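You operate a simulated robot arm through the tools that you are given. There is no shell and no other tool. Be economical: measure what you need, move in short steps, check, and stop when the job is done.

You are at the controls of a simulated robot arm. One attempt, no reset.

JOB
Put the kit away: lamp off, head level and on the trolley, yellow ear defenders hung up.
Fine: they go on the black-tipped peg. Set down upright: lamp stand.
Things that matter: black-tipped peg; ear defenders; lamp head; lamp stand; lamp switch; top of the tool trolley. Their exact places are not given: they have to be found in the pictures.

It is judged by the outcome, as a careful person would: the job done as asked, and still so three seconds after it is handed in. It fails if anything else is knocked over, pushed out of place, dropped, spilled or broken.

ROBOT AND FRAMES
A 7-joint arm with a two-finger parallel gripper on a trunk, on a base that drives. Base frame: it is fixed to the floor where the robot stands at the start and does not move with it; the origin is under the middle of the robot, x ahead of it, y to its left, z up; the surface under the hand at the start is at about z = 0.582. Units: m, degrees, N and s.
Its first joint turns from -166.0 to 166.0 degrees. Places, roughly: black-tipped peg [0.8, 0.6, 1.4]; lamp head [0.7, 0, 0.7]; lamp switch [0.6, 0, 0.6]; top of the tool trolley [0.6, 0.7, 0.9]. Payload 3.43 kg.
Tool frame: the origin (TCP) lies between the finger pads and is the grasp point; the fingertips stand 0.034 m ahead of it; z points along the fingers, y is the line along which they close. The gripper opens to 0.128 m. The fingers are 0.024 m wide and 0.012 m thick; the gripper's body (0.048 by 0.13 m) begins 0.096 m behind the TCP.
Orientation is told as [roll, pitch, yaw] about the base's x, y, z axes, in that order, counted from this pose: with the fingers straight down and closing along the base's y, the tool's x points along the base's -x, its y along +y and its z along -z.

CONTROLS
- The arm moves only by the tool send_rows. Its argument "series" is a list of rows, each a list of 7 numbers: the shift along the tool's x, y, z in units of 25 mm (1.0 is 25 mm), then the turn, a rotation vector about the tool's x, y, z in units of 5 degrees (1.0 is 5 degrees), then the closure in counts, from 0 (fully open) to 255 (shut). In form: [[tx, ty, tz, rx, ry, rz, grip], ...]. A call has 1 to 20 rows; each row shifts and turns the commanded pose from where the row before left it, along the tool's axes as they then stand. A call with a number of a shift or a turn outside -1 to 1 is refused whole. A row lasts 0.2 s, in which the tool goes at most 0.05 m and 8.6 degrees; a call with a longer step from one row to the next is refused whole, and so is a gripper value outside its range. A pose out of reach is approached as far as the arm can. The call stops where the force on the tool passes 90 N (or 10 N more than at its start, if that is more) or the arm is blocked; 0.2 s more then pass. Each finger travels about 0.153 m/s and halts on what it meets, pressing with about 34 N; the grip force reading is that of the motor and also rises with nothing between the fingers. The clock runs only during rows and for 0.2 s after the last one: add rows that do not move to give the fingers time. It gives the time, the measured TCP pose, the force on the tool (base axes), the opening and the grip force at its end, in the units of the frame above (readings bear some noise), with the torque about the TCP (base axes, N m) and any sound that the robot's microphone picked up.
- Cameras (640 x 400 px; columns grow to the right, rows downward): "scene" is now at [0.1966, 0.2497, 1.3731]; the picture's right is [0.20, -0.98, -0.00], its down [-0.51, -0.10, -0.85] and it looks along [0.84, 0.17, -0.52] (base axes); focal length 219 px, centre (320, 200). "wrist" rides on the gripper at [0.076, -0.011, -0.16] in the tool frame; the picture's right is [0.15, 0.99, 0.00], its down [-0.88, 0.13, -0.46] and it looks along [-0.45, 0.07, 0.89] (tool axes); focal length 234 px, centre (320, 200).
- snapshot(camera): a new picture of that camera. No time passes.
- roll_base(legs): drives the robot by 1 to 6 legs, each [ahead, turn to the left] in m and degrees, along the robot's own axes; the way and the turn of a leg run together, so that a leg with both is an arc; at most 1.5 m and 180 degrees a leg. The arm and the cameras ride along, it lands a little off, and it stops where it bumps. It gives what a move gives.
- turn_head(pan, tilt): turns the head with the scene camera to pan (to the left, within 120 degrees either way) and tilt (down, from -29 to 69), counted from straight ahead of the robot. It gives what a move gives.
- pixel_to_xyz(camera, pixels): for up to 12 pixels [column, row] of the newest picture of that camera ("zoom" is the newest enlarged one), the place [x, y, z] in the base frame of the surface seen there, good to about 0.002 m. No time passes.
- enlarge(camera, box): a new picture of the part [left, top, right, bottom] of that camera's present view, enlarged. No time passes.
- finish_job(): hands the job in; it is judged then, once.

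Work in short steps. Measure before you move; look again where a grasp or a placing could have gone wrong, and mend it. You have 80 turns and 68 pictures in all, those below and enlarged ones among them. Open the gripper and draw the arm clear of the work before you hand the job in, unless the task says otherwise; then end with one line.

The tools are called after "Request:" as a command line: name --pt "numbers of a row" for each row, then --argument value for the rest, lists and objects as JSON in quotes. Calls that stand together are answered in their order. send_rows: Moves the arm, as the interface text tells. Its arguments: {"type":"object","properties":{"series":{"type":"array","items":{"type":"array","items":{"type":"number"}}}},"required":["series"]} The other tools are called the same way: roll_base (legs) drives the base; turn_head (pan, tilt) turns the head that bears the scene camera; snapshot (camera) takes a picture; pixel_to_xyz (camera, pixels) gives the place of the surface under pixels of a picture; enlarge (camera, box) takes an enlarged picture of a part of a camera's view; finish_job () hands the job in.

At the start:

```text
t: 0.0
position: [0.6631, 0.0737, 0.9991]
tool_rot: [0.0, 0.0, 0.1]
force: [-0.7, -0.9, 0.3]
wrist_torque: [-0.03, -0.01, 0.01]
width: 0.1281
grasp_force: 0.0
robot x, y, heading: [-0.0002, -0.0001, -0.1]
head pan, tilt: [11.4, 30.8]
```

scene: 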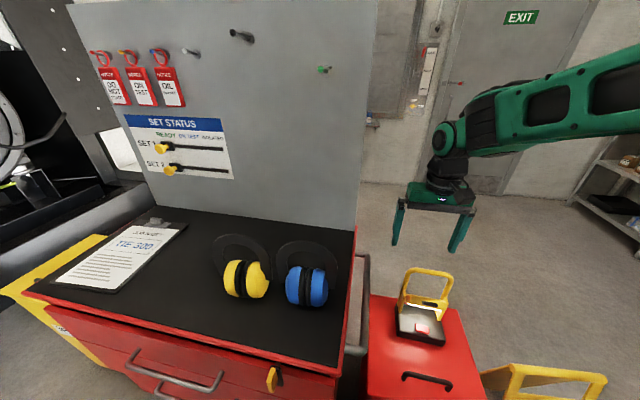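
wrist: 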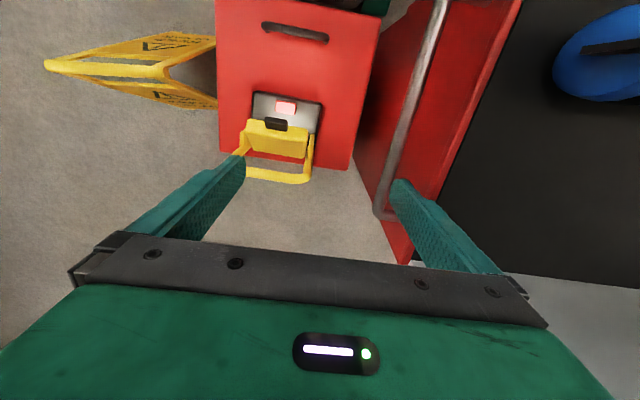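

The scene shows the lamp on a red box near (425,310), the yellow ear defenders near (245,278) on the trolley and pegs at (190,52), (240,36) and (323,69). I'll enlarge these areas.

Request:
enlarge --camera "scene" --box '[360, 240, 500, 400]'

Request:
enlarge --camera "scene" --box '[80, 0, 360, 175]'

Request:
enlarge --camera "wrist" --box '[210, 60, 350, 200]'

Request:
pixel_to_xyz --camera "scene" --pixels '[[190, 52], [234, 33], [250, 39], [329, 69], [318, 70], [245, 278], [305, 288], [420, 325], [428, 272], [440, 375], [320, 220], [100, 230]]'

Request:
pixel_to_xyz --camera "wrist" --pixels '[[286, 106], [275, 124], [278, 140], [278, 178], [250, 95], [320, 103], [312, 145], [240, 150], [295, 35], [230, 60], [360, 60], [345, 165]]'

```text
2.50 times, centred on (430, 320) of scene
```

zoom: 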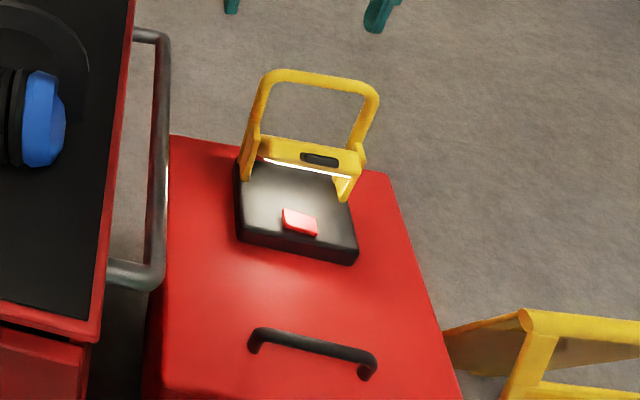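

```text
2.29 times, centred on (220, 88) of scene
```

zoom: 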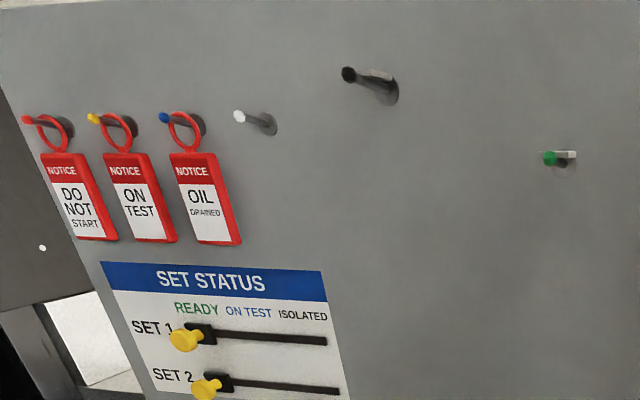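

```text
2.86 times, centred on (280, 130) of wrist
```

zoom: 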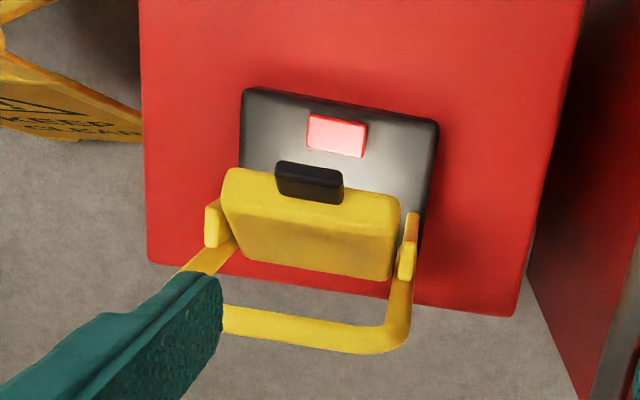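

```text
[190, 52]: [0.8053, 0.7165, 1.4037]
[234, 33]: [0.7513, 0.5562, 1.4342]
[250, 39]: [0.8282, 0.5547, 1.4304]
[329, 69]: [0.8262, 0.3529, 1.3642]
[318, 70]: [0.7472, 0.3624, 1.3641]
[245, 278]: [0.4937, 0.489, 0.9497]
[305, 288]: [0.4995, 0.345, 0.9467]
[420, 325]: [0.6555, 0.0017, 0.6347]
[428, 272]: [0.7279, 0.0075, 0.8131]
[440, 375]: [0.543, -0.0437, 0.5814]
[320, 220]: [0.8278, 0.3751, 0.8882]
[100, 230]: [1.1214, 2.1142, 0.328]
```

```text
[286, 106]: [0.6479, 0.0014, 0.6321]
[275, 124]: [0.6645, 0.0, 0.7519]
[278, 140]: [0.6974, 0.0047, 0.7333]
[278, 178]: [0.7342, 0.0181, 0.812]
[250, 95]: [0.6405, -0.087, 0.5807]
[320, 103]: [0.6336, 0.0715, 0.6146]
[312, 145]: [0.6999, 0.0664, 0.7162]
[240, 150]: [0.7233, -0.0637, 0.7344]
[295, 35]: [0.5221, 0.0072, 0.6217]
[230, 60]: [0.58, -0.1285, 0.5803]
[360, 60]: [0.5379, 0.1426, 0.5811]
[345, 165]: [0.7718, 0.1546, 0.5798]
```

The black base holds a lit red switch at about (0.648, 0.001, 0.632), with a yellow head tilted between yellow arms. I'll enlarge the lamp further to measure its geometry.

Request:
enlarge --camera "scene" --box '[392, 262, 464, 352]'

Request:
enlarge --camera "wrist" --box '[230, 82, 330, 190]'

```text
4.44 times, centred on (428, 307) of scene
```

zoom: 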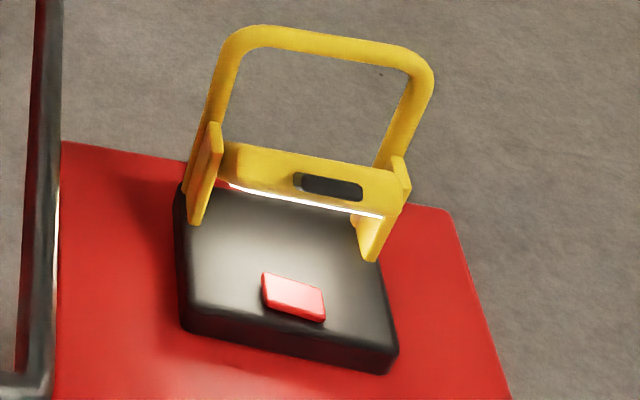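

```text
3.70 times, centred on (280, 136) of wrist
```

zoom: 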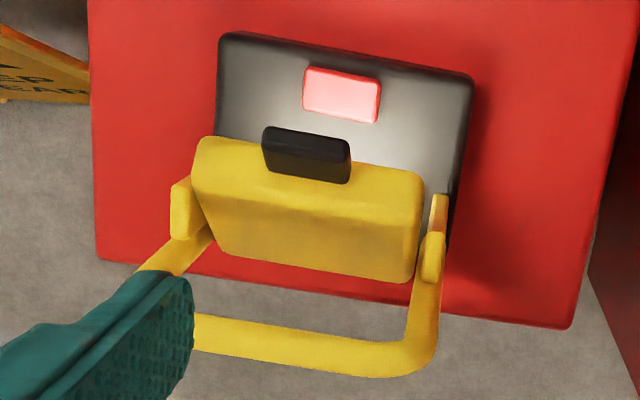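

I'll measure points on the lamp head, arms, bail, base and switch in this enlarged picture.

Request:
pixel_to_xyz --camera "zoom" --pixels '[[205, 150], [410, 185], [225, 240], [405, 272], [300, 145], [310, 200], [320, 245], [285, 133], [330, 172], [182, 210], [437, 240], [300, 345]]'

Request:
pixel_to_xyz --camera "zoom" --pixels '[[228, 45], [462, 82], [225, 120], [460, 130], [310, 72], [372, 88], [305, 106], [372, 118], [340, 97], [110, 20], [110, 240], [560, 315]]'

Request:
turn_head --pan -10 --tilt 45

Request:
snapshot --camera "scene"

```text
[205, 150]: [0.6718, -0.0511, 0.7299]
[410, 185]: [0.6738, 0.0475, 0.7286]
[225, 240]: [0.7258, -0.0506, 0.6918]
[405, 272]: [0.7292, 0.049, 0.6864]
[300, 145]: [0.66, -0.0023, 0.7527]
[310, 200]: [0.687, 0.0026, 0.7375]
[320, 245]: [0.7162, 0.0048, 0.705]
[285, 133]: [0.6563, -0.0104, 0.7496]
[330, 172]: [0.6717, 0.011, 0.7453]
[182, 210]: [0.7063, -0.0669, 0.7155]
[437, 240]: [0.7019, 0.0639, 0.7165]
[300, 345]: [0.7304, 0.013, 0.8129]
```

```text
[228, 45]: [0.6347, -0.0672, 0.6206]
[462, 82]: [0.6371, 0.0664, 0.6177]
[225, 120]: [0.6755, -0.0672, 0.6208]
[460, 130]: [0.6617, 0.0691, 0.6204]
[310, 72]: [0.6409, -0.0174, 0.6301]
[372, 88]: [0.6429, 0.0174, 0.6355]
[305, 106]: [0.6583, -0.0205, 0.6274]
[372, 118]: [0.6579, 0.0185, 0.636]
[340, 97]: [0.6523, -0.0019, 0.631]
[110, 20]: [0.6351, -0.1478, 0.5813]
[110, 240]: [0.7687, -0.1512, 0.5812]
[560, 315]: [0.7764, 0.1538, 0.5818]
```

```text
t: 0.8
position: [0.6503, 0.0736, 1.008]
tool_rot: [0.0, -0.7, 0.0]
force: [-0.7, 0.5, 0.3]
wrist_torque: [0.01, -0.01, -0.04]
width: 0.1281
grasp_force: 0.0
robot x, y, heading: [0.0019, -0.0046, -0.2]
head pan, tilt: [-10.0, 45.0]
```

```text
60 pictures are left
```

scene: 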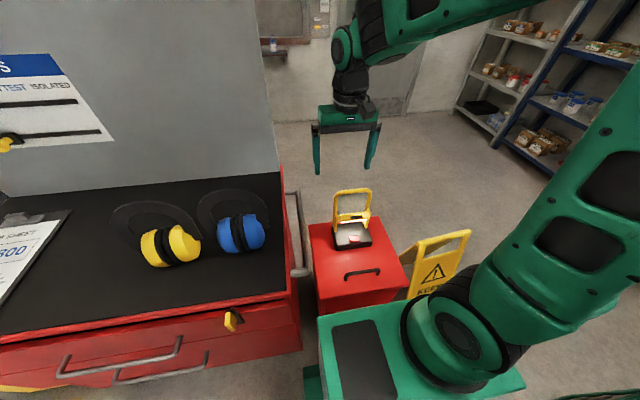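

The lamp head is pitched about 40–50° nose-down, with the black tab near (0.66, 0, 0.75). I'll lower the closed hand in front of it, staying well above, to get a closer view.

Request:
send_rows --pt "1 -1 1 0 0 0 255" --pt "0.8 -1 1 0 0 0 255" --pt "0 -0.94 1 0 0 0 255" --pt "0 0 1 0 0 0 255" --pt "0 0 1 0 0 0 255" --pt "0 0 1 0 0 0 255" --pt "0 0 0.5 0 0 0 255"

Request:
snapshot --camera "wrist"

Request:
enlarge --camera "scene" --box '[310, 170, 390, 260]'

```text
t: 2.5
position: [0.6086, 0.0008, 0.8422]
tool_rot: [0.1, -0.7, 0.1]
force: [-0.3, -0.7, 0.4]
wrist_torque: [0.02, -0.01, 0.0]
width: 0.0
grasp_force: 33.3
robot x, y, heading: [-0.0022, -0.005, -0.2]
head pan, tilt: [-10.0, 45.0]
```

```text
59 pictures are left
```

wrist: 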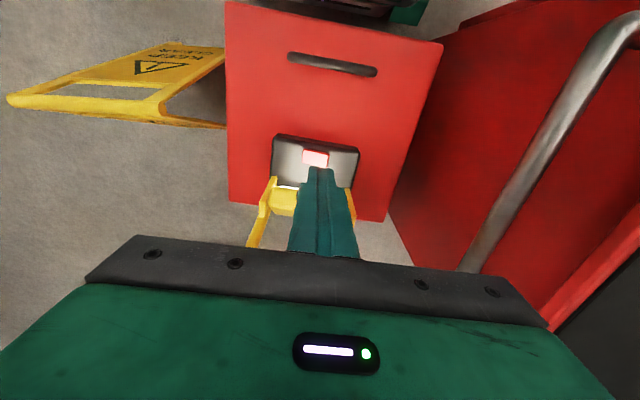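

```text
4.44 times, centred on (350, 215) of scene
```

zoom: 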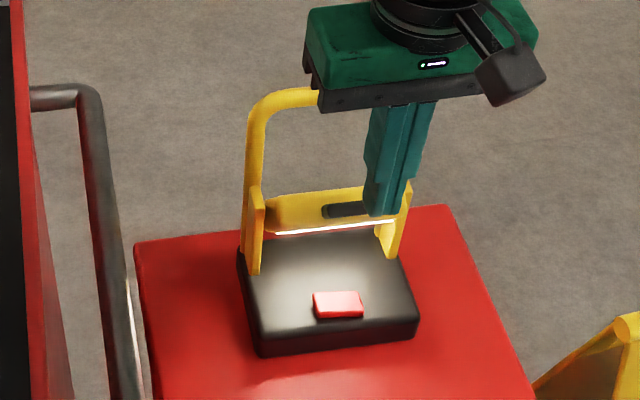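

I'll measure the head's upper face and lit edge from the front in this zoom.

Request:
pixel_to_xyz --camera "zoom" --pixels '[[275, 205], [280, 222], [280, 232], [340, 212], [340, 204], [335, 196], [330, 228], [300, 200], [257, 190], [257, 255], [405, 210], [270, 100]]'

Request:
pixel_to_xyz --camera "zoom" --pixels '[[320, 298], [355, 298], [320, 312], [358, 312], [265, 335], [412, 322], [265, 352], [240, 262], [252, 268], [340, 270]]'

```text
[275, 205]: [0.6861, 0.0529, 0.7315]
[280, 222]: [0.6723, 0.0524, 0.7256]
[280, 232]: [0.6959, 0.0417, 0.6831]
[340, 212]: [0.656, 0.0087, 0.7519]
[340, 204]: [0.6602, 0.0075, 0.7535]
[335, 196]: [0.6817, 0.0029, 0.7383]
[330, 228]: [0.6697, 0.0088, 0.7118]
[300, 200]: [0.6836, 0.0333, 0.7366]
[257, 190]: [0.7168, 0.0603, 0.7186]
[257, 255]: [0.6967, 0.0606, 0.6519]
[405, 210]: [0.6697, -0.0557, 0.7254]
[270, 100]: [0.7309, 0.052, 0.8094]
```

```text
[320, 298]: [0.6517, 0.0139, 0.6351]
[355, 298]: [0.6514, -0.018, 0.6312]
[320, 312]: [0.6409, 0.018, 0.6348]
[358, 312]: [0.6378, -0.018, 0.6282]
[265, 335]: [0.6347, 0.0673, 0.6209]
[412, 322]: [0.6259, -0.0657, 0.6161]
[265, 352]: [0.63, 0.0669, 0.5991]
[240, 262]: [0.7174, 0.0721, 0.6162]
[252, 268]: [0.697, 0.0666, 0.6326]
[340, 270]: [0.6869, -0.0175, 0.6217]
```

The head's top face slopes about 45–50°. I'll lower the closed fingers in front of the tab and push it gently back (+x).

Request:
send_rows --pt "0 0 1 0 0 0 255" --pt "0 0 1 0 0 0 255" --pt "0 0 0.6 0 0 0 255" --pt "-0.4 0 0 0 0 0 255" --pt "-0.4 0 0 0 0 0 255" --pt "-0.4 0 0 0 0 0 255" --pt "-0.4 0 0 0 0 0 255" --pt "-0.4 0 0 0 0 0 255"

Request:
enlarge --camera "scene" --box '[310, 170, 390, 260]'

```text
t: 4.2
position: [0.6587, 0.001, 0.7798]
tool_rot: [0.0, -0.5, 0.1]
force: [-1.3, -0.9, -0.1]
wrist_torque: [0.0, -0.18, 0.0]
width: 0.0
grasp_force: 33.4
robot x, y, heading: [0.0039, -0.0048, -0.3]
head pan, tilt: [-10.0, 45.0]
```

```text
4.44 times, centred on (350, 215) of scene
```

zoom: 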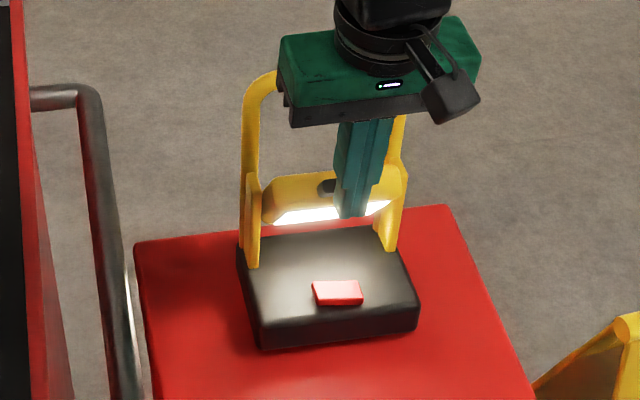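

The head is rotating with only light force and the base stays put. I'll push another 10 mm and measure the head's faces.

Request:
send_rows --pt "-0.2 0 0 0 0 0 255" --pt "-0.2 0 0 0 0 0 255" --pt "0 0 0 0 0 0 255"

Request:
enlarge --camera "scene" --box '[325, 180, 375, 240]'

```text
t: 5.0
position: [0.6707, 0.0002, 0.7792]
tool_rot: [0.0, -0.7, 0.1]
force: [0.4, -0.2, 0.8]
wrist_torque: [-0.01, -0.02, 0.0]
width: 0.0002
grasp_force: 33.7
robot x, y, heading: [0.0014, -0.0034, 0.1]
head pan, tilt: [-10.0, 45.0]
```

```text
6.67 times, centred on (350, 210) of scene
```

zoom: 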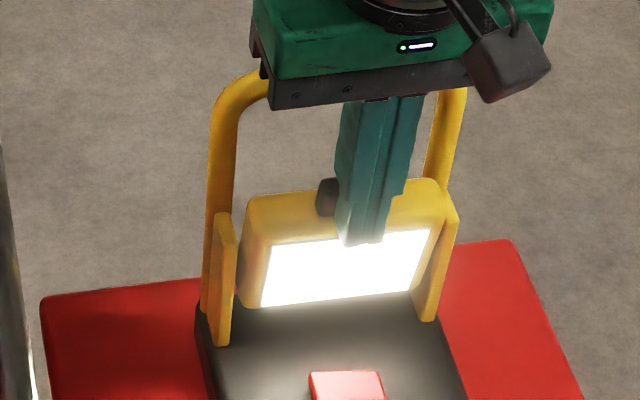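

Now the lit face is visible and nearly vertical. I'll measure its slope.

Request:
pixel_to_xyz --camera "zoom" --pixels '[[285, 242], [278, 300], [330, 255], [325, 298], [410, 245], [405, 290], [260, 205], [300, 197], [270, 230], [285, 215], [265, 290], [420, 185]]'

```text
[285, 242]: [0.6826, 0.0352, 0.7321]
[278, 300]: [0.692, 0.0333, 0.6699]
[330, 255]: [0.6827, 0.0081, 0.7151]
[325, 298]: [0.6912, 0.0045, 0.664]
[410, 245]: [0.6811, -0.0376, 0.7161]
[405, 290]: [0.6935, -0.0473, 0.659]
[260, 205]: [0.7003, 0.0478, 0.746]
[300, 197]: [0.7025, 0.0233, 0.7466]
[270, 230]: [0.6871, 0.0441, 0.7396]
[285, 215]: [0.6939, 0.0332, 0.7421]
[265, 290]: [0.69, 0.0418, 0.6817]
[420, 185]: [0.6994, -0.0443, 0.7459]
```

The lit face still leans about 9–10°. I'll push 7 mm more.

Request:
send_rows --pt "-0.15 0 0 0 0 0 255" --pt "-0.15 0 0 0 0 0 255" --pt "0 0 0 0 0 0 255"

Request:
enlarge --camera "scene" --box '[325, 180, 375, 240]'

Request:
pixel_to_xyz --camera "zoom" --pixels '[[285, 235], [278, 290], [320, 250], [315, 290], [415, 235], [410, 275], [265, 195], [300, 190], [270, 210], [300, 205]]'

```text
t: 5.8
position: [0.6761, -0.001, 0.7795]
tool_rot: [0.0, -0.7, 0.0]
force: [-0.7, 0.5, 0.5]
wrist_torque: [0.01, -0.02, 0.02]
width: 0.0
grasp_force: 33.7
robot x, y, heading: [0.003, -0.0056, 0.1]
head pan, tilt: [-10.0, 45.0]
```

```text
6.67 times, centred on (350, 210) of scene
```

zoom: 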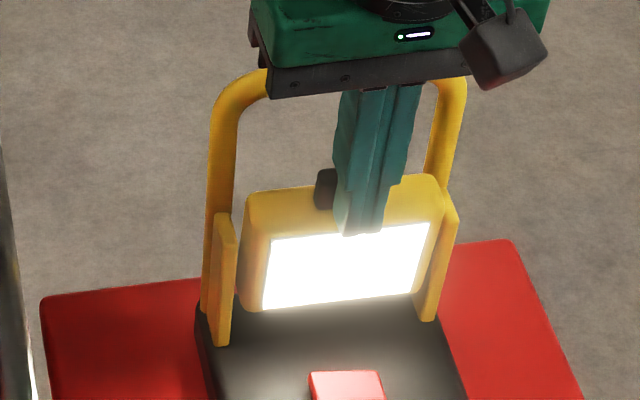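

```text
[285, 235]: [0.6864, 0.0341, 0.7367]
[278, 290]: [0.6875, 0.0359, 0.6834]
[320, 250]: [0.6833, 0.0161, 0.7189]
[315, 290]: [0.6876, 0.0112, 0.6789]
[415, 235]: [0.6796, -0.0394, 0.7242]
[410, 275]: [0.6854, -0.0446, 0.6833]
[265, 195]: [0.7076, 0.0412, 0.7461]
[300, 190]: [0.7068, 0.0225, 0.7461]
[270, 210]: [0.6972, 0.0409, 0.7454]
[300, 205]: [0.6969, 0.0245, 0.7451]
```

Slope remains about 4–5° (top face rises 0.7 mm over 10 mm). I'll push 4 mm more.

Request:
send_rows --pt "-0.18 0 0 0 0 0 255" --pt "0 0 0 0 0 0 255"

Request:
enlarge --camera "scene" --box '[325, 180, 375, 240]'

Request:
pixel_to_xyz --camera "zoom" --pixels '[[285, 235], [278, 290], [320, 250], [315, 290], [415, 235], [410, 275], [265, 193], [300, 186], [270, 210], [300, 205], [420, 180], [412, 195]]'

```text
t: 6.5
position: [0.6813, 0.0003, 0.7807]
tool_rot: [0.0, -0.7, 0.2]
force: [0.2, -0.6, 0.0]
wrist_torque: [0.02, -0.02, 0.04]
width: 0.0
grasp_force: 33.0
robot x, y, heading: [-0.0024, -0.0056, -0.2]
head pan, tilt: [-10.0, 45.0]
```

```text
6.67 times, centred on (350, 210) of scene
```

zoom: 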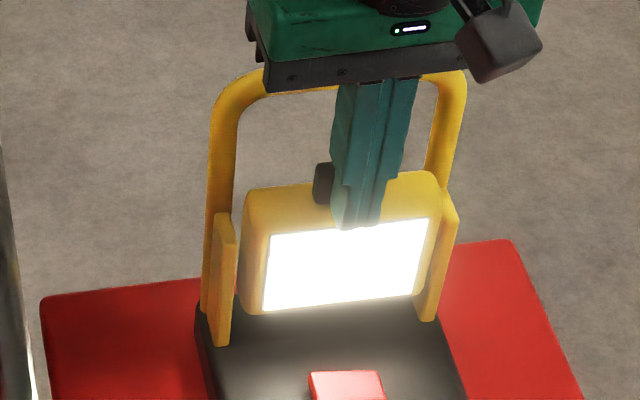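

```text
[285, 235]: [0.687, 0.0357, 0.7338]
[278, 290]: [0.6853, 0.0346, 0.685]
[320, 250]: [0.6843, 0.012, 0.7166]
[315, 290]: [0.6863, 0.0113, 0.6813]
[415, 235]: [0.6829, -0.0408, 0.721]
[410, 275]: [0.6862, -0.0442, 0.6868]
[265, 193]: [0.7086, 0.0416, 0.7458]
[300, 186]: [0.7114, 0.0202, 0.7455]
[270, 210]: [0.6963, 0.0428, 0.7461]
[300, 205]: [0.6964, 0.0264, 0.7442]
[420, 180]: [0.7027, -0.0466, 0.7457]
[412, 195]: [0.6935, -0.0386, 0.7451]
```

The head is level to about 1–2°. I'll back off and lower the closed fingertips to just above the raised (+y) half of the rocker at (0.647, 0.011).

Request:
send_rows --pt "1 0 0 0 0 0 255" --pt "0.4 0.44 0 0 0 0 255" --pt "0 0 1 0 0 0 255" --pt "0 0 1 0 0 0 255" --pt "0 0 1 0 0 0 255" --pt "0 0 1 0 0 0 255"

Request:
enlarge --camera "scene" --box '[320, 190, 380, 260]'

Request:
snapshot --camera "wrist"

```text
t: 7.8
position: [0.6481, 0.01, 0.6799]
tool_rot: [0.0, -0.7, 0.1]
force: [-0.8, -0.4, 0.3]
wrist_torque: [0.01, -0.01, 0.04]
width: 0.0
grasp_force: 32.6
robot x, y, heading: [-0.0007, -0.0046, -0.2]
head pan, tilt: [-10.0, 45.0]
```

```text
5.71 times, centred on (350, 225) of scene
```

zoom: 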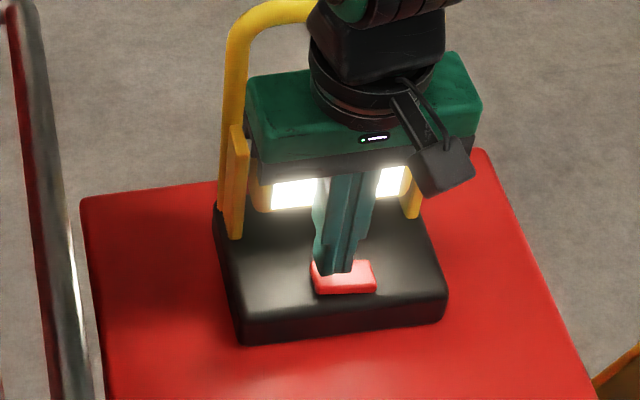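

```text
52 pictures are left
```

wrist: 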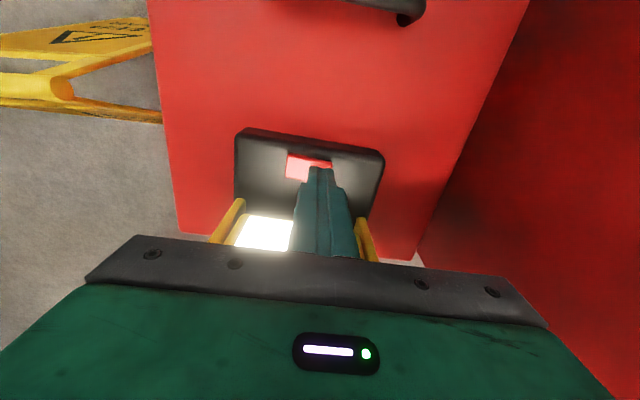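

The fingertips sit over the +y half of the rocker. I'll press down in small steps.

Request:
send_rows --pt "0 0.1 0.2 0 0 0 255" --pt "0 0 0.15 0 0 0 255" --pt "0 0 0.1 0 0 0 255" --pt "0 0 0.1 0 0 0 255" --pt "0 0 0.05 0 0 0 255"

Request:
enlarge --camera "scene" --box '[320, 190, 380, 260]'

```text
t: 9.1
position: [0.6472, 0.0133, 0.6651]
tool_rot: [0.0, -0.9, 0.0]
force: [-2.6, 2.2, 51.0]
wrist_torque: [-0.39, 0.38, -0.05]
width: 0.0
grasp_force: 33.0
robot x, y, heading: [0.0014, -0.0044, -0.2]
head pan, tilt: [-10.0, 45.0]
heard: click
```

```text
5.71 times, centred on (350, 225) of scene
```

zoom: 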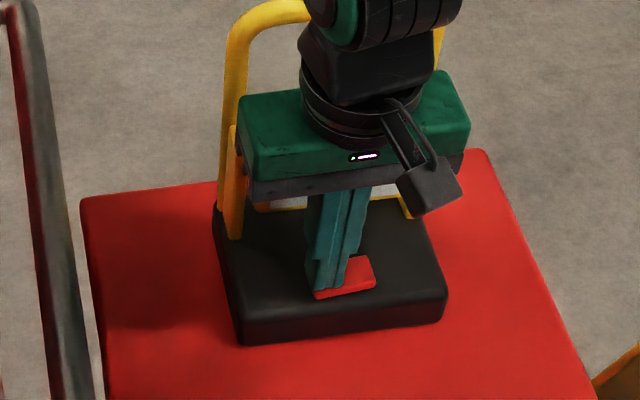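

Click heard and the lamp is dark. I'll rise straight up clear, open the gripper, and look at the trolley and ear defenders.

Request:
send_rows --pt "0 0 -0.5 0 0 0 255" --pt "0 0 -1 0 0 0 255" --pt "0 0 -1 0 0 0 255" --pt "0 0 -1 0 0 0 255" --pt "0 0 -1 0 0 0 255" --pt "0 0 -1 0 0 0 255" --pt "0 0 -1 0 0 0 255" --pt "0 0 -1 0 0 0 255" --pt "0 0 -1 0 0 0 255" --pt "0 0 -1 0 0 0 255" --pt "0 0 -1 0 0 0 255" --pt "0 0 -1 0 0 0 0" --pt "0 0 -1 0 0 0 0"

Request:
enlarge --camera "scene" --box '[310, 170, 390, 260]'

Request:
pixel_to_xyz --camera "zoom" --pixels '[[325, 298], [352, 298], [320, 250], [300, 205], [265, 100], [340, 85], [255, 150], [400, 150]]'

Request:
turn_head --pan 40 --tilt 40

Request:
snapshot --camera "scene"

```text
t: 11.8
position: [0.6425, 0.0111, 0.978]
tool_rot: [0.0, -0.5, 0.1]
force: [-0.3, 0.6, -0.1]
wrist_torque: [0.0, 0.02, -0.03]
width: 0.1278
grasp_force: 0.0
robot x, y, heading: [0.0017, -0.0075, -0.1]
head pan, tilt: [-10.0, 45.0]
```

```text
4.44 times, centred on (350, 215) of scene
```

zoom: 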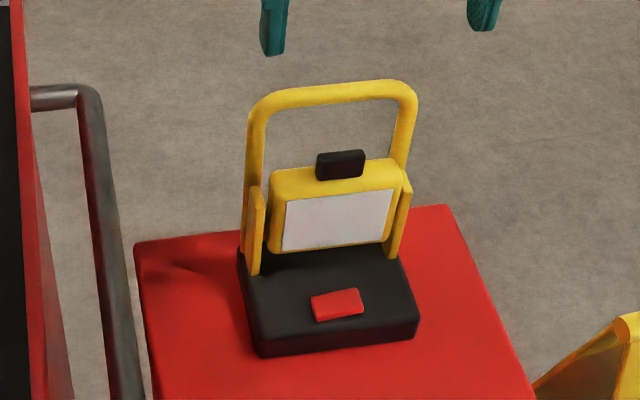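

```text
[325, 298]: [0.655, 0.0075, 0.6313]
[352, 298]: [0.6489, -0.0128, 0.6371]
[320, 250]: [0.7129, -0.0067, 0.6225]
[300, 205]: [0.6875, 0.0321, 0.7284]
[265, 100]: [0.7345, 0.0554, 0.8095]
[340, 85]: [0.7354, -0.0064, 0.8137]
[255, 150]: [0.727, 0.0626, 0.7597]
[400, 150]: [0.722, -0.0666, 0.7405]
```

```text
t: 13.0
position: [0.6436, 0.0111, 0.9773]
tool_rot: [0.0, -0.7, 0.1]
force: [-0.2, -1.0, 0.8]
wrist_torque: [-0.01, -0.01, -0.01]
width: 0.1281
grasp_force: 0.0
robot x, y, heading: [-0.0002, -0.0024, -0.2]
head pan, tilt: [40.0, 40.0]
```

```text
49 pictures are left
```

scene: 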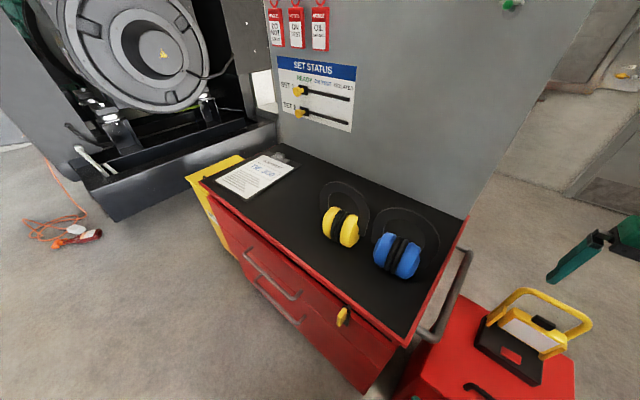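

Lamp is off, head level. Now I'll enlarge the ear defenders and measure them and the trolley.

Request:
enlarge --camera "scene" --box '[300, 165, 460, 290]'

Request:
pixel_to_xyz --camera "scene" --pixels '[[212, 178], [240, 212], [300, 260], [410, 335], [463, 222], [310, 160], [290, 200], [400, 295], [250, 180], [215, 185], [290, 165], [372, 222]]'

Request:
pixel_to_xyz --camera "zoom" --pixels '[[95, 70], [130, 65], [170, 75], [195, 100], [200, 125], [80, 110], [105, 180], [140, 170], [170, 195], [130, 120], [150, 165], [180, 165]]'

```text
3.20 times, centred on (380, 228) of scene
```

zoom: 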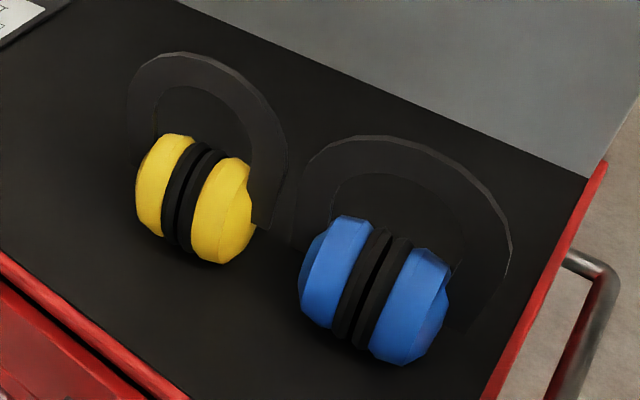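

```text
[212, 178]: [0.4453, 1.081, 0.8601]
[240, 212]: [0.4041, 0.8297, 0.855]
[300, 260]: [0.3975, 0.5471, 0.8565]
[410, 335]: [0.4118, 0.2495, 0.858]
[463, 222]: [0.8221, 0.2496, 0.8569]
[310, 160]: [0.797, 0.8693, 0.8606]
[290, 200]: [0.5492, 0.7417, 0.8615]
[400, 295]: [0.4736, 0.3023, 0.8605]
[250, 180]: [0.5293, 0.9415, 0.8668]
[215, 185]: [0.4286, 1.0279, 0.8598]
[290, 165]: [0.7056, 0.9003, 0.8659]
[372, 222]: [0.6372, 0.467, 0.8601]
```

```text
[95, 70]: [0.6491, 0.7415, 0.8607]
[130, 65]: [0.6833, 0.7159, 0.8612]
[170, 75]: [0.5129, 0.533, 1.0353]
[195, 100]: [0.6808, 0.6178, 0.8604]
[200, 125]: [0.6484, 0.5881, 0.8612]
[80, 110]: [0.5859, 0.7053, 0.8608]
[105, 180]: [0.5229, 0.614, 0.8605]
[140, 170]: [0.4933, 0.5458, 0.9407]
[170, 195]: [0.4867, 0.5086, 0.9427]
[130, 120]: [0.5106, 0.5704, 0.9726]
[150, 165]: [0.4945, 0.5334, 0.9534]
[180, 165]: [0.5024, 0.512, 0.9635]
```

The defenders stand upright on their cups, with the band arching up to z≈1.04. I'll zoom in to measure the band and cups in detail.

Request:
enlarge --camera "scene" --box '[310, 170, 380, 255]'

```text
4.71 times, centred on (345, 212) of scene
```

zoom: 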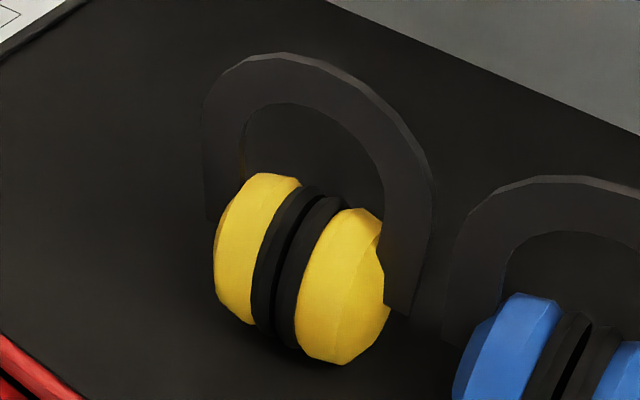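

Request:
pixel_to_xyz --camera "zoom" --pixels '[[215, 120], [235, 90], [275, 65], [330, 90], [380, 125], [405, 170], [415, 230], [400, 290], [225, 190], [290, 102], [350, 130], [380, 180]]'

Request:
pixel_to_xyz --camera "zoom" --pixels '[[222, 230], [222, 280], [255, 190], [245, 250], [235, 305], [270, 330], [345, 225], [340, 290], [378, 270], [378, 320], [320, 355], [290, 260]]'

```text
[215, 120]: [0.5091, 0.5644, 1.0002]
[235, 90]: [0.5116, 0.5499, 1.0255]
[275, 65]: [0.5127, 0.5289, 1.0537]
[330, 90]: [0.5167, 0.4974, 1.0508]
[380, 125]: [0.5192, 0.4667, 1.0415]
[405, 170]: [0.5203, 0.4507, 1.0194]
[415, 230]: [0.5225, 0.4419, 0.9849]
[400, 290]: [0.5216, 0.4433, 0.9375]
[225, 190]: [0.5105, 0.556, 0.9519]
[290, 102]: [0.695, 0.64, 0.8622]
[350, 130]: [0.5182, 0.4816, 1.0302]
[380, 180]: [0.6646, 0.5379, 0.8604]
```

```text
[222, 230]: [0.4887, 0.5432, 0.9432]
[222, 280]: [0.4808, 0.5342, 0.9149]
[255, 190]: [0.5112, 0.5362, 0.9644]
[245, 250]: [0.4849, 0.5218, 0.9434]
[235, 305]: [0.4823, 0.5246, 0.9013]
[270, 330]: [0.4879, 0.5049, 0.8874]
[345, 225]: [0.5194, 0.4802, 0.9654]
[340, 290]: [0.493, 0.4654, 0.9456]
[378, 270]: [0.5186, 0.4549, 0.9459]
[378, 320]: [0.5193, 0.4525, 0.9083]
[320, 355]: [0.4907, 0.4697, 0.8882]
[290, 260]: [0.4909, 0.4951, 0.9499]
```

The band is a flat arch: left leg near (0.51, 0.555, 0.98), plane yawed about 6°, top at z≈1.055. I plan to grip its left leg from the front with the fingers horizontal, so the fingers stay beside the peg. First I'll raise the hand and pitch it forward.

Request:
send_rows --pt "0 0 -1 0 0 0 0" --pt "0 0 -1 0 0 0 0" --pt "0 0 -1 0 0 0 0" --pt "0 0 -1 0 0 0 0" --pt "0 0 -1 0 0 0 0" --pt "0 0 -1 0 0 0 0" --pt "0 0 0 0 -1 0 0" --pt "0 0 0 0 -1 0 0" --pt "0 0 0 0 -1 0 0" --pt "0 0 0 0 -1 0 0" --pt "0 0 0 0 -1 0 0" --pt "0 0 0 0 -1 0 0" --pt "0 0 0 0 -1 0 0" --pt "0 0 0 0 -1 0 0" --pt "0 0 0 0 -1 0 0"

Request:
send_rows --pt "0 0 0 0 -1 0 0" --pt "0 0 0 0 -1 0 0" --pt "0 0 0 0 -1 0 0" --pt "0 0 0 0 -1 0 0" --pt "0 0 0 0 -1 0 0" --pt "0 0 0 0 -1 0 0" --pt "0 0 0 0 -1 0 0" --pt "0 0 0 0 -1 0 0" --pt "0 0 0 0 -0.86 0 0"

```text
t: 16.2
position: [0.6425, 0.0127, 1.1256]
tool_rot: [-0.1, -45.7, 0.0]
force: [0.2, -0.7, -0.1]
wrist_torque: [0.0, 0.01, 0.01]
width: 0.128
grasp_force: 0.0
robot x, y, heading: [-0.0013, -0.0015, 0.0]
head pan, tilt: [40.0, 40.0]
```

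```text
t: 18.2
position: [0.7111, 0.0624, 1.1517]
tool_rot: [1.1, -82.6, -1.1]
force: [0.8, -0.7, -0.1]
wrist_torque: [-0.03, 0.01, 0.04]
width: 0.1283
grasp_force: 0.1
out of reach, approached as far as the arm can: row 4, 5, 6, 7, 8, 9
robot x, y, heading: [-0.0013, -0.0031, 0.0]
head pan, tilt: [40.0, 40.0]
```

Horizontal fingers are out of reach this close in, so the base must move back and left. I'll look to the left-rear before driving.

Request:
turn_head --pan 115 --tilt 35

Request:
snapshot --camera "scene"

Request:
turn_head --pan -115 --tilt 35

Request:
snapshot --camera "scene"

```text
t: 19.7
position: [0.7113, 0.0614, 1.1515]
tool_rot: [0.7, -82.8, -0.7]
force: [0.8, 0.7, 0.6]
wrist_torque: [0.02, 0.03, 0.03]
width: 0.1279
grasp_force: 0.0
robot x, y, heading: [-0.0014, -0.0087, -0.0]
head pan, tilt: [115.0, 35.0]
```

```text
46 pictures are left
```

scene: 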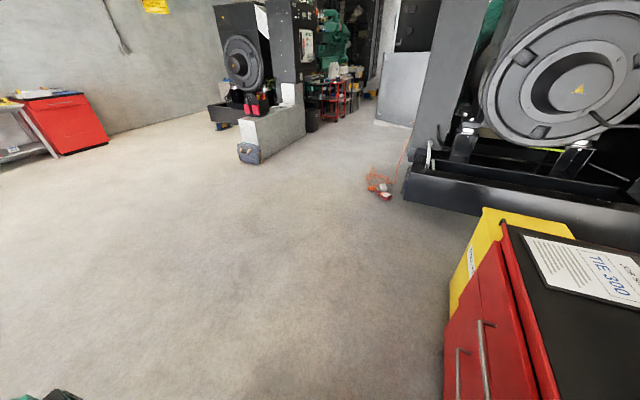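

```text
t: 23.0
position: [0.7109, 0.0673, 1.1527]
tool_rot: [-1.1, -82.9, 1.4]
force: [-0.4, 1.1, -0.4]
wrist_torque: [0.0, 0.0, 0.01]
width: 0.128
grasp_force: 0.0
robot x, y, heading: [0.0001, -0.0033, -0.2]
head pan, tilt: [-115.0, 35.0]
```

```text
45 pictures are left
```

scene: 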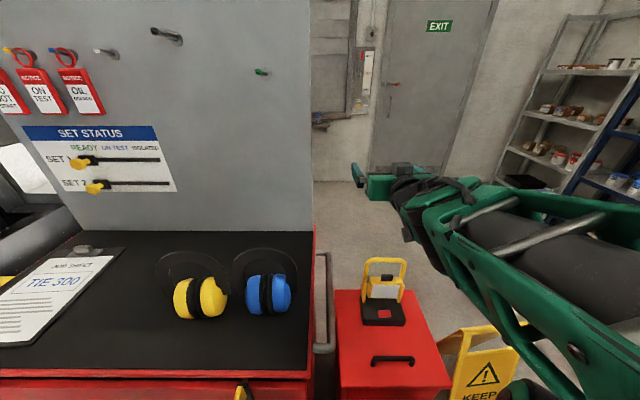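

The left and rear floor is open. I'll back up 0.3 m, shift 0.4 m to the left, and face the trolley again.

Request:
roll_base --legs '[[-0.3, 0], [0, 90], [0.4, 0], [0, -90]]'

Request:
turn_head --pan 10 --tilt 25

Request:
snapshot --camera "scene"

```text
t: 35.9
position: [0.4025, 0.4731, 1.1607]
tool_rot: [-8.8, -83.3, 8.9]
force: [-0.8, -0.3, -0.8]
wrist_torque: [0.0, -0.04, 0.01]
width: 0.1278
grasp_force: 0.0
robot x, y, heading: [-0.3081, 0.4163, -0.2]
head pan, tilt: [-115.0, 35.0]
```

```text
t: 38.0
position: [0.3883, 0.4741, 1.17]
tool_rot: [-8.9, -84.0, 9.0]
force: [0.2, -0.4, 0.4]
wrist_torque: [0.0, 0.0, 0.01]
width: 0.128
grasp_force: 0.1
robot x, y, heading: [-0.31, 0.4168, -0.2]
head pan, tilt: [10.0, 25.0]
```

```text
44 pictures are left
```

scene: 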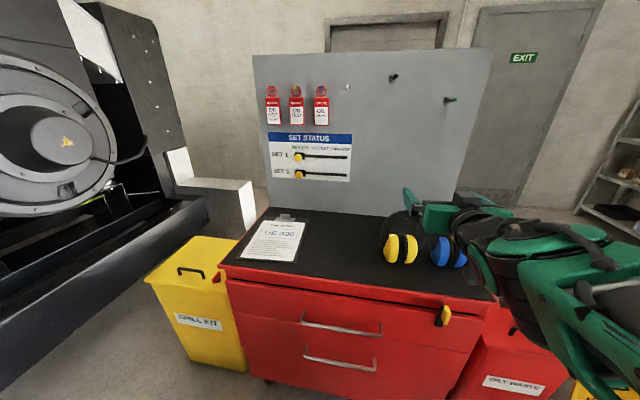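

The hand points along +x, pitched about 6° down. I'll level it, yaw it 6° to match the band plane, and move it to in front of the left band leg (y≈0.555, z≈0.99).

Request:
send_rows --pt "0 1 0 -0.6 -0.6 0 0" --pt "0 1 0 -0.6 -0.6 0 0" --pt "1 1 0 0 0 0 0" --pt "1 0 0 0 0 0 0" --pt "1 0 0 0 0 0 0" --pt "1 0 0 0 0 0 0" --pt "1 0 0 0 0 0 0" --pt "1 0 0 0 0 0 0"

Request:
snapshot --camera "wrist"

Request:
enlarge --camera "scene" --box '[350, 170, 490, 280]'

```text
t: 38.8
position: [0.3789, 0.5879, 1.1447]
tool_rot: [61.5, -83.3, -49.3]
force: [-0.1, 1.0, 0.2]
wrist_torque: [0.0, 0.0, -0.07]
width: 0.128
grasp_force: 0.0
out of reach, approached as far as the arm can: row 1, 2, 3
robot x, y, heading: [-0.3075, 0.4212, -0.2]
head pan, tilt: [10.0, 25.0]
stopped in row 3: the arm was blocked; the commanded pose is now the measured one
```

```text
43 pictures are left
```

wrist: 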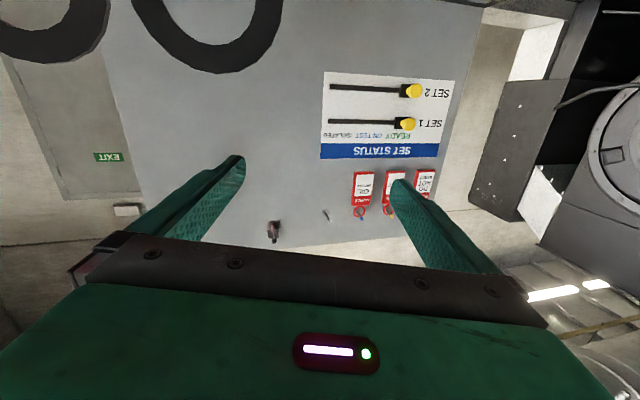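

```text
3.64 times, centred on (420, 225) of scene
```

zoom: 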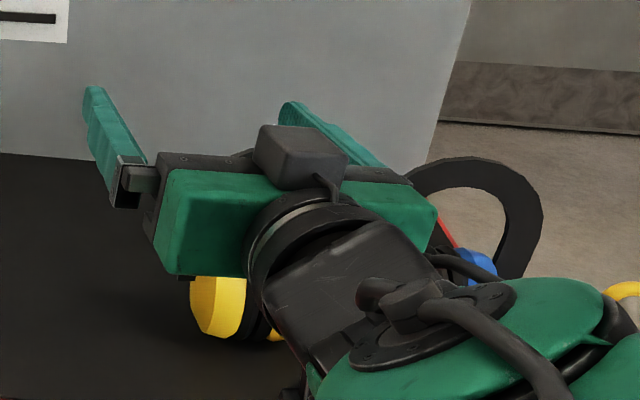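

The wrist was blocked because the arm is too folded (horizontal distance about 0.7 m). I'll back the base up 0.17 m and then extend the arm, correcting yaw and roll.

Request:
roll_base --legs '[[-0.17, 0]]'

Request:
send_rows --pt "0 0 1 0 0 0 0" --pt "0 0 1 0 0 0 0" --pt "0 0 1 0 0 0 0" --pt "0 0 1 0 0 0 0" --pt "0 0 1 0.6 -0.3 -0.6 0" --pt "0 0 0 0.6 -0.3 -0.6 0"

```text
t: 40.3
position: [0.207, 0.5856, 1.1461]
tool_rot: [59.0, -83.1, -47.4]
force: [0.5, 0.2, 0.6]
wrist_torque: [-0.01, -0.01, -0.02]
width: 0.128
grasp_force: 0.1
robot x, y, heading: [-0.4825, 0.416, -0.5]
head pan, tilt: [10.0, 25.0]
```

```text
t: 41.7
position: [0.3192, 0.6141, 1.1525]
tool_rot: [60.6, -89.7, -54.8]
force: [-2.4, 13.3, -0.4]
wrist_torque: [0.03, 0.0, -1.54]
width: 0.128
grasp_force: 0.1
robot x, y, heading: [-0.4847, 0.4183, -0.6]
head pan, tilt: [10.0, 25.0]
```

A 13 N side force appeared unexpectedly, so I'll look before moving on.

Request:
snapshot --camera "scene"

Request:
snapshot --camera "wrist"

Request:
send_rows --pt "0 0 0 0 0 0 0"

```text
41 pictures are left
```

scene: 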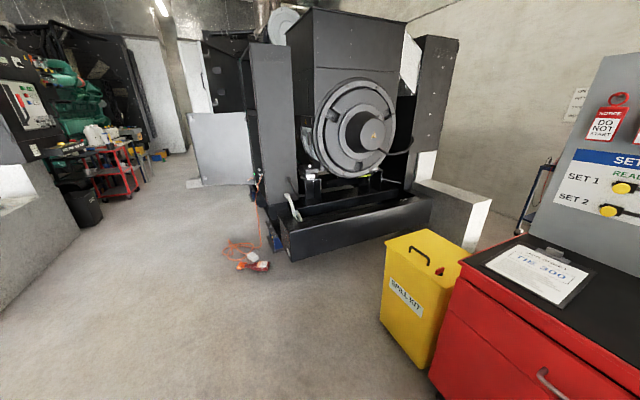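

```text
40 pictures are left
```

wrist: 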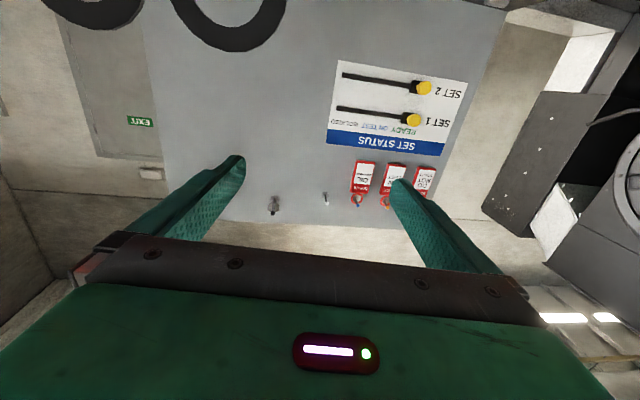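

```text
t: 42.1
position: [0.3213, 0.5984, 1.1498]
tool_rot: [55.6, -89.1, -50.8]
force: [-0.2, -0.6, 0.3]
wrist_torque: [0.01, 0.03, -0.01]
width: 0.1281
grasp_force: 0.0
robot x, y, heading: [-0.482, 0.4179, -0.5]
head pan, tilt: [10.0, 25.0]
```

The force is gone. The head seems to have been pushed aside by the elbow, since the view is far left of the commanded 10°. I'll re-aim the head and look.

Request:
turn_head --pan 0 --tilt 25

Request:
snapshot --camera "scene"

Request:
pixel_to_xyz --camera "scene" --pixels '[[320, 200], [100, 300]]'

```text
t: 42.8
position: [0.3211, 0.5985, 1.1487]
tool_rot: [45.6, -89.3, -41.0]
force: [0.2, 0.0, 0.1]
wrist_torque: [0.0, 0.0, -0.03]
width: 0.1279
grasp_force: 0.1
robot x, y, heading: [-0.481, 0.4242, -0.5]
head pan, tilt: [0.0, 25.0]
```

```text
39 pictures are left
```

scene: 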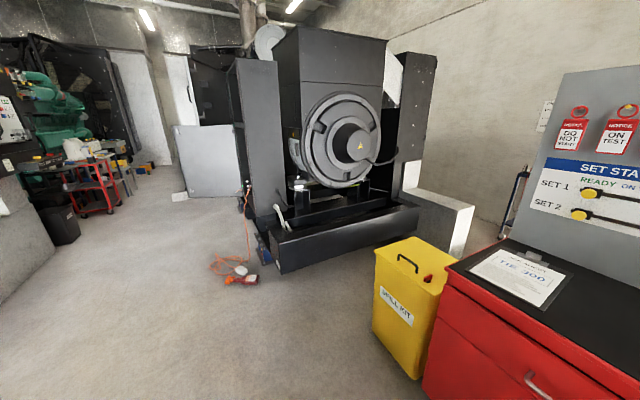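

```text
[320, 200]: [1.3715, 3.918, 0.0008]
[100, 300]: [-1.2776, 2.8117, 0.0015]
```

The head is apparently blocked by the arm. I'll unfold the arm forward and down toward the pre-grasp point (0.42, 0.555, 0.99), which should also free the head.

Request:
send_rows --pt "0 -1 1 0 0 0 0" --pt "0 -1 1 0 0 0 0" --pt "1 0 1 0 0 0 0" --pt "1 0 0.6 0 0 0 0" --pt "1 0 0 0 0 0 0" --pt "1 0 0 0 0 0 0" --pt "1 0 0 0 0 0 0" --pt "1 0 0 0 0 0 0" --pt "0.4 0 0 0 0 0 0"

Request:
turn_head --pan 5 --tilt 25

Request:
snapshot --camera "scene"

Request:
snapshot --camera "wrist"

```text
t: 44.8
position: [0.4102, 0.568, 0.9882]
tool_rot: [-55.6, -89.7, 61.2]
force: [0.0, 0.0, 0.0]
wrist_torque: [0.0, 0.01, -0.02]
width: 0.1281
grasp_force: 0.1
robot x, y, heading: [-0.4794, 0.4184, -0.7]
head pan, tilt: [0.0, 25.0]
```

```text
t: 45.5
position: [0.4086, 0.5681, 0.988]
tool_rot: [-59.4, -89.6, 65.2]
force: [-0.8, -0.2, 0.1]
wrist_torque: [0.0, 0.0, 0.02]
width: 0.1281
grasp_force: 0.0
robot x, y, heading: [-0.4839, 0.4184, -0.6]
head pan, tilt: [5.0, 25.0]
```

```text
38 pictures are left
```

scene: 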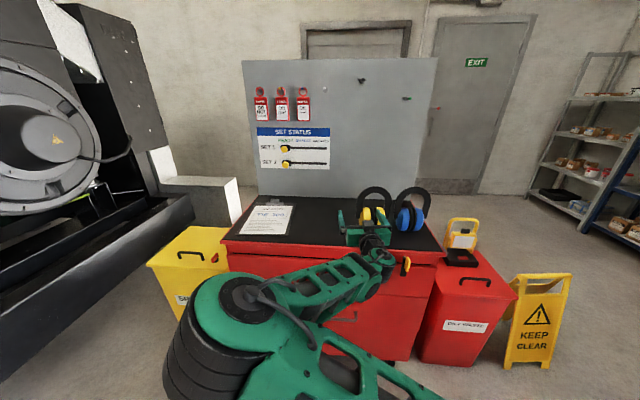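

```text
37 pictures are left
```

wrist: 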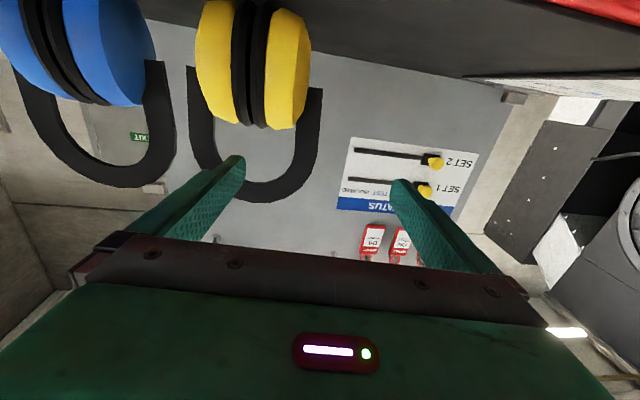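

The pose is good and the head is free. I'll measure the band in the wrist view, where the left leg is on the right at about (305, 130).

Request:
enlarge --camera "wrist" --box '[170, 60, 350, 220]'

Request:
pixel_to_xyz --camera "wrist" --pixels '[[300, 130], [318, 130], [310, 110], [318, 95], [296, 165], [310, 165], [265, 183], [265, 197], [195, 130], [210, 120], [225, 15], [285, 190]]'

```text
2.50 times, centred on (260, 140) of wrist
```

zoom: 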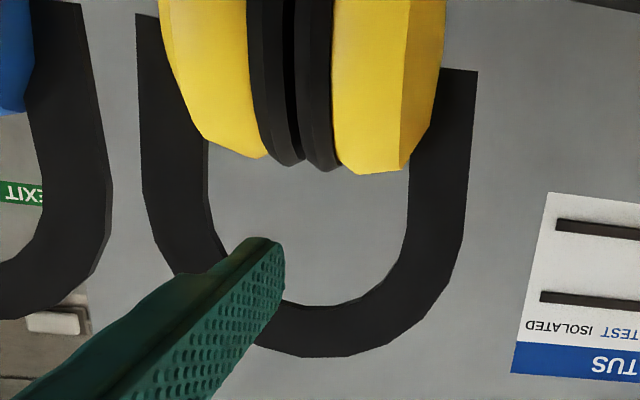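

```text
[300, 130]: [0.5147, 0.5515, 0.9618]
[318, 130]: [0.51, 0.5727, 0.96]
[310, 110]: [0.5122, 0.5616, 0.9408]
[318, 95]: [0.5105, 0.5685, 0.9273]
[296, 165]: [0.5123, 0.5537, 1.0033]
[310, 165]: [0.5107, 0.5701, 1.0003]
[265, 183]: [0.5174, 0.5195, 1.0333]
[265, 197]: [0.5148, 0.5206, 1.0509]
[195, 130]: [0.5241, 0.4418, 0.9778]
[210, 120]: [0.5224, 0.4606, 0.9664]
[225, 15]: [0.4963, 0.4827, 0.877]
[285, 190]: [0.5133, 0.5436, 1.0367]
```

The leg spans y 0.5515–0.573 at z≈0.98 (face x≈0.512). I'll partly close the fingers, align to y≈0.562 and z≈0.992, and advance around the leg.

Request:
send_rows --pt "-0.16 -0.66 0 0 0 0 130" --pt "0 0 0.5 0 0 0 130" --pt "0 0 1 0 0 0 130" --pt "0 0 1 0 0 0 130" --pt "0 0 0.5 0 0 0 130"

Request:
snapshot --camera "wrist"

```text
t: 46.6
position: [0.4864, 0.5596, 0.9929]
tool_rot: [-57.0, -89.6, 62.6]
force: [-0.2, -0.1, 0.3]
wrist_torque: [-0.03, -0.01, -0.02]
width: 0.0626
grasp_force: 0.2
robot x, y, heading: [-0.483, 0.4177, -0.6]
head pan, tilt: [5.0, 25.0]
```

```text
35 pictures are left
```

wrist: 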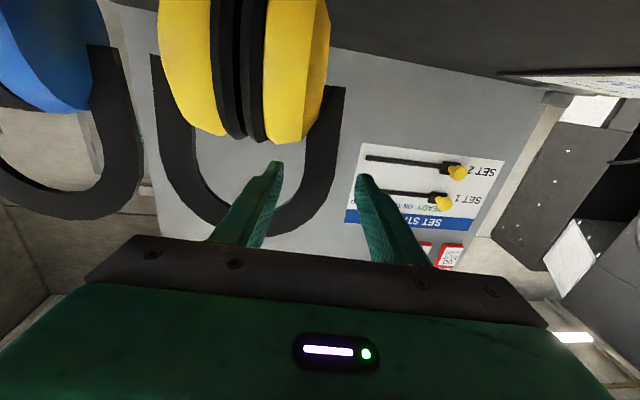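

The leg lies between the fingers. I'll advance 27 mm and close.

Request:
send_rows --pt "0 0 0.6 0 0 0 130" --pt "0 0 0.5 0 0 0 130" --pt "0 0 0 0 0 0 255" --pt "0 0 0 0 0 0 255" --pt "0 0 0 0 0 0 255"

Request:
snapshot --camera "wrist"

```text
t: 47.9
position: [0.513, 0.5625, 0.9922]
tool_rot: [-57.2, -89.6, 63.0]
force: [0.0, -0.1, -2.7]
wrist_torque: [0.13, 0.02, 0.03]
width: 0.0072
grasp_force: 34.0
robot x, y, heading: [-0.4826, 0.4205, -0.5]
head pan, tilt: [5.0, 25.0]
```

```text
34 pictures are left
```

wrist: 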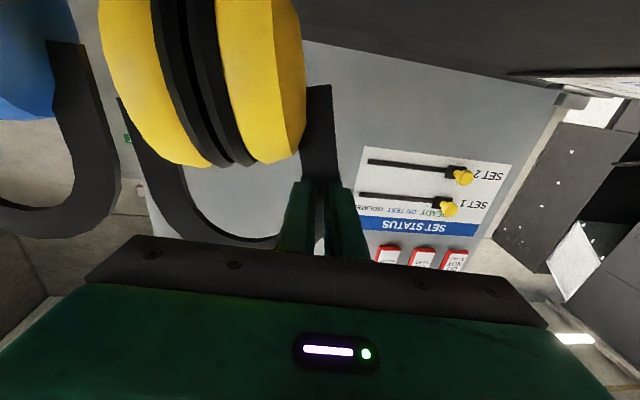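

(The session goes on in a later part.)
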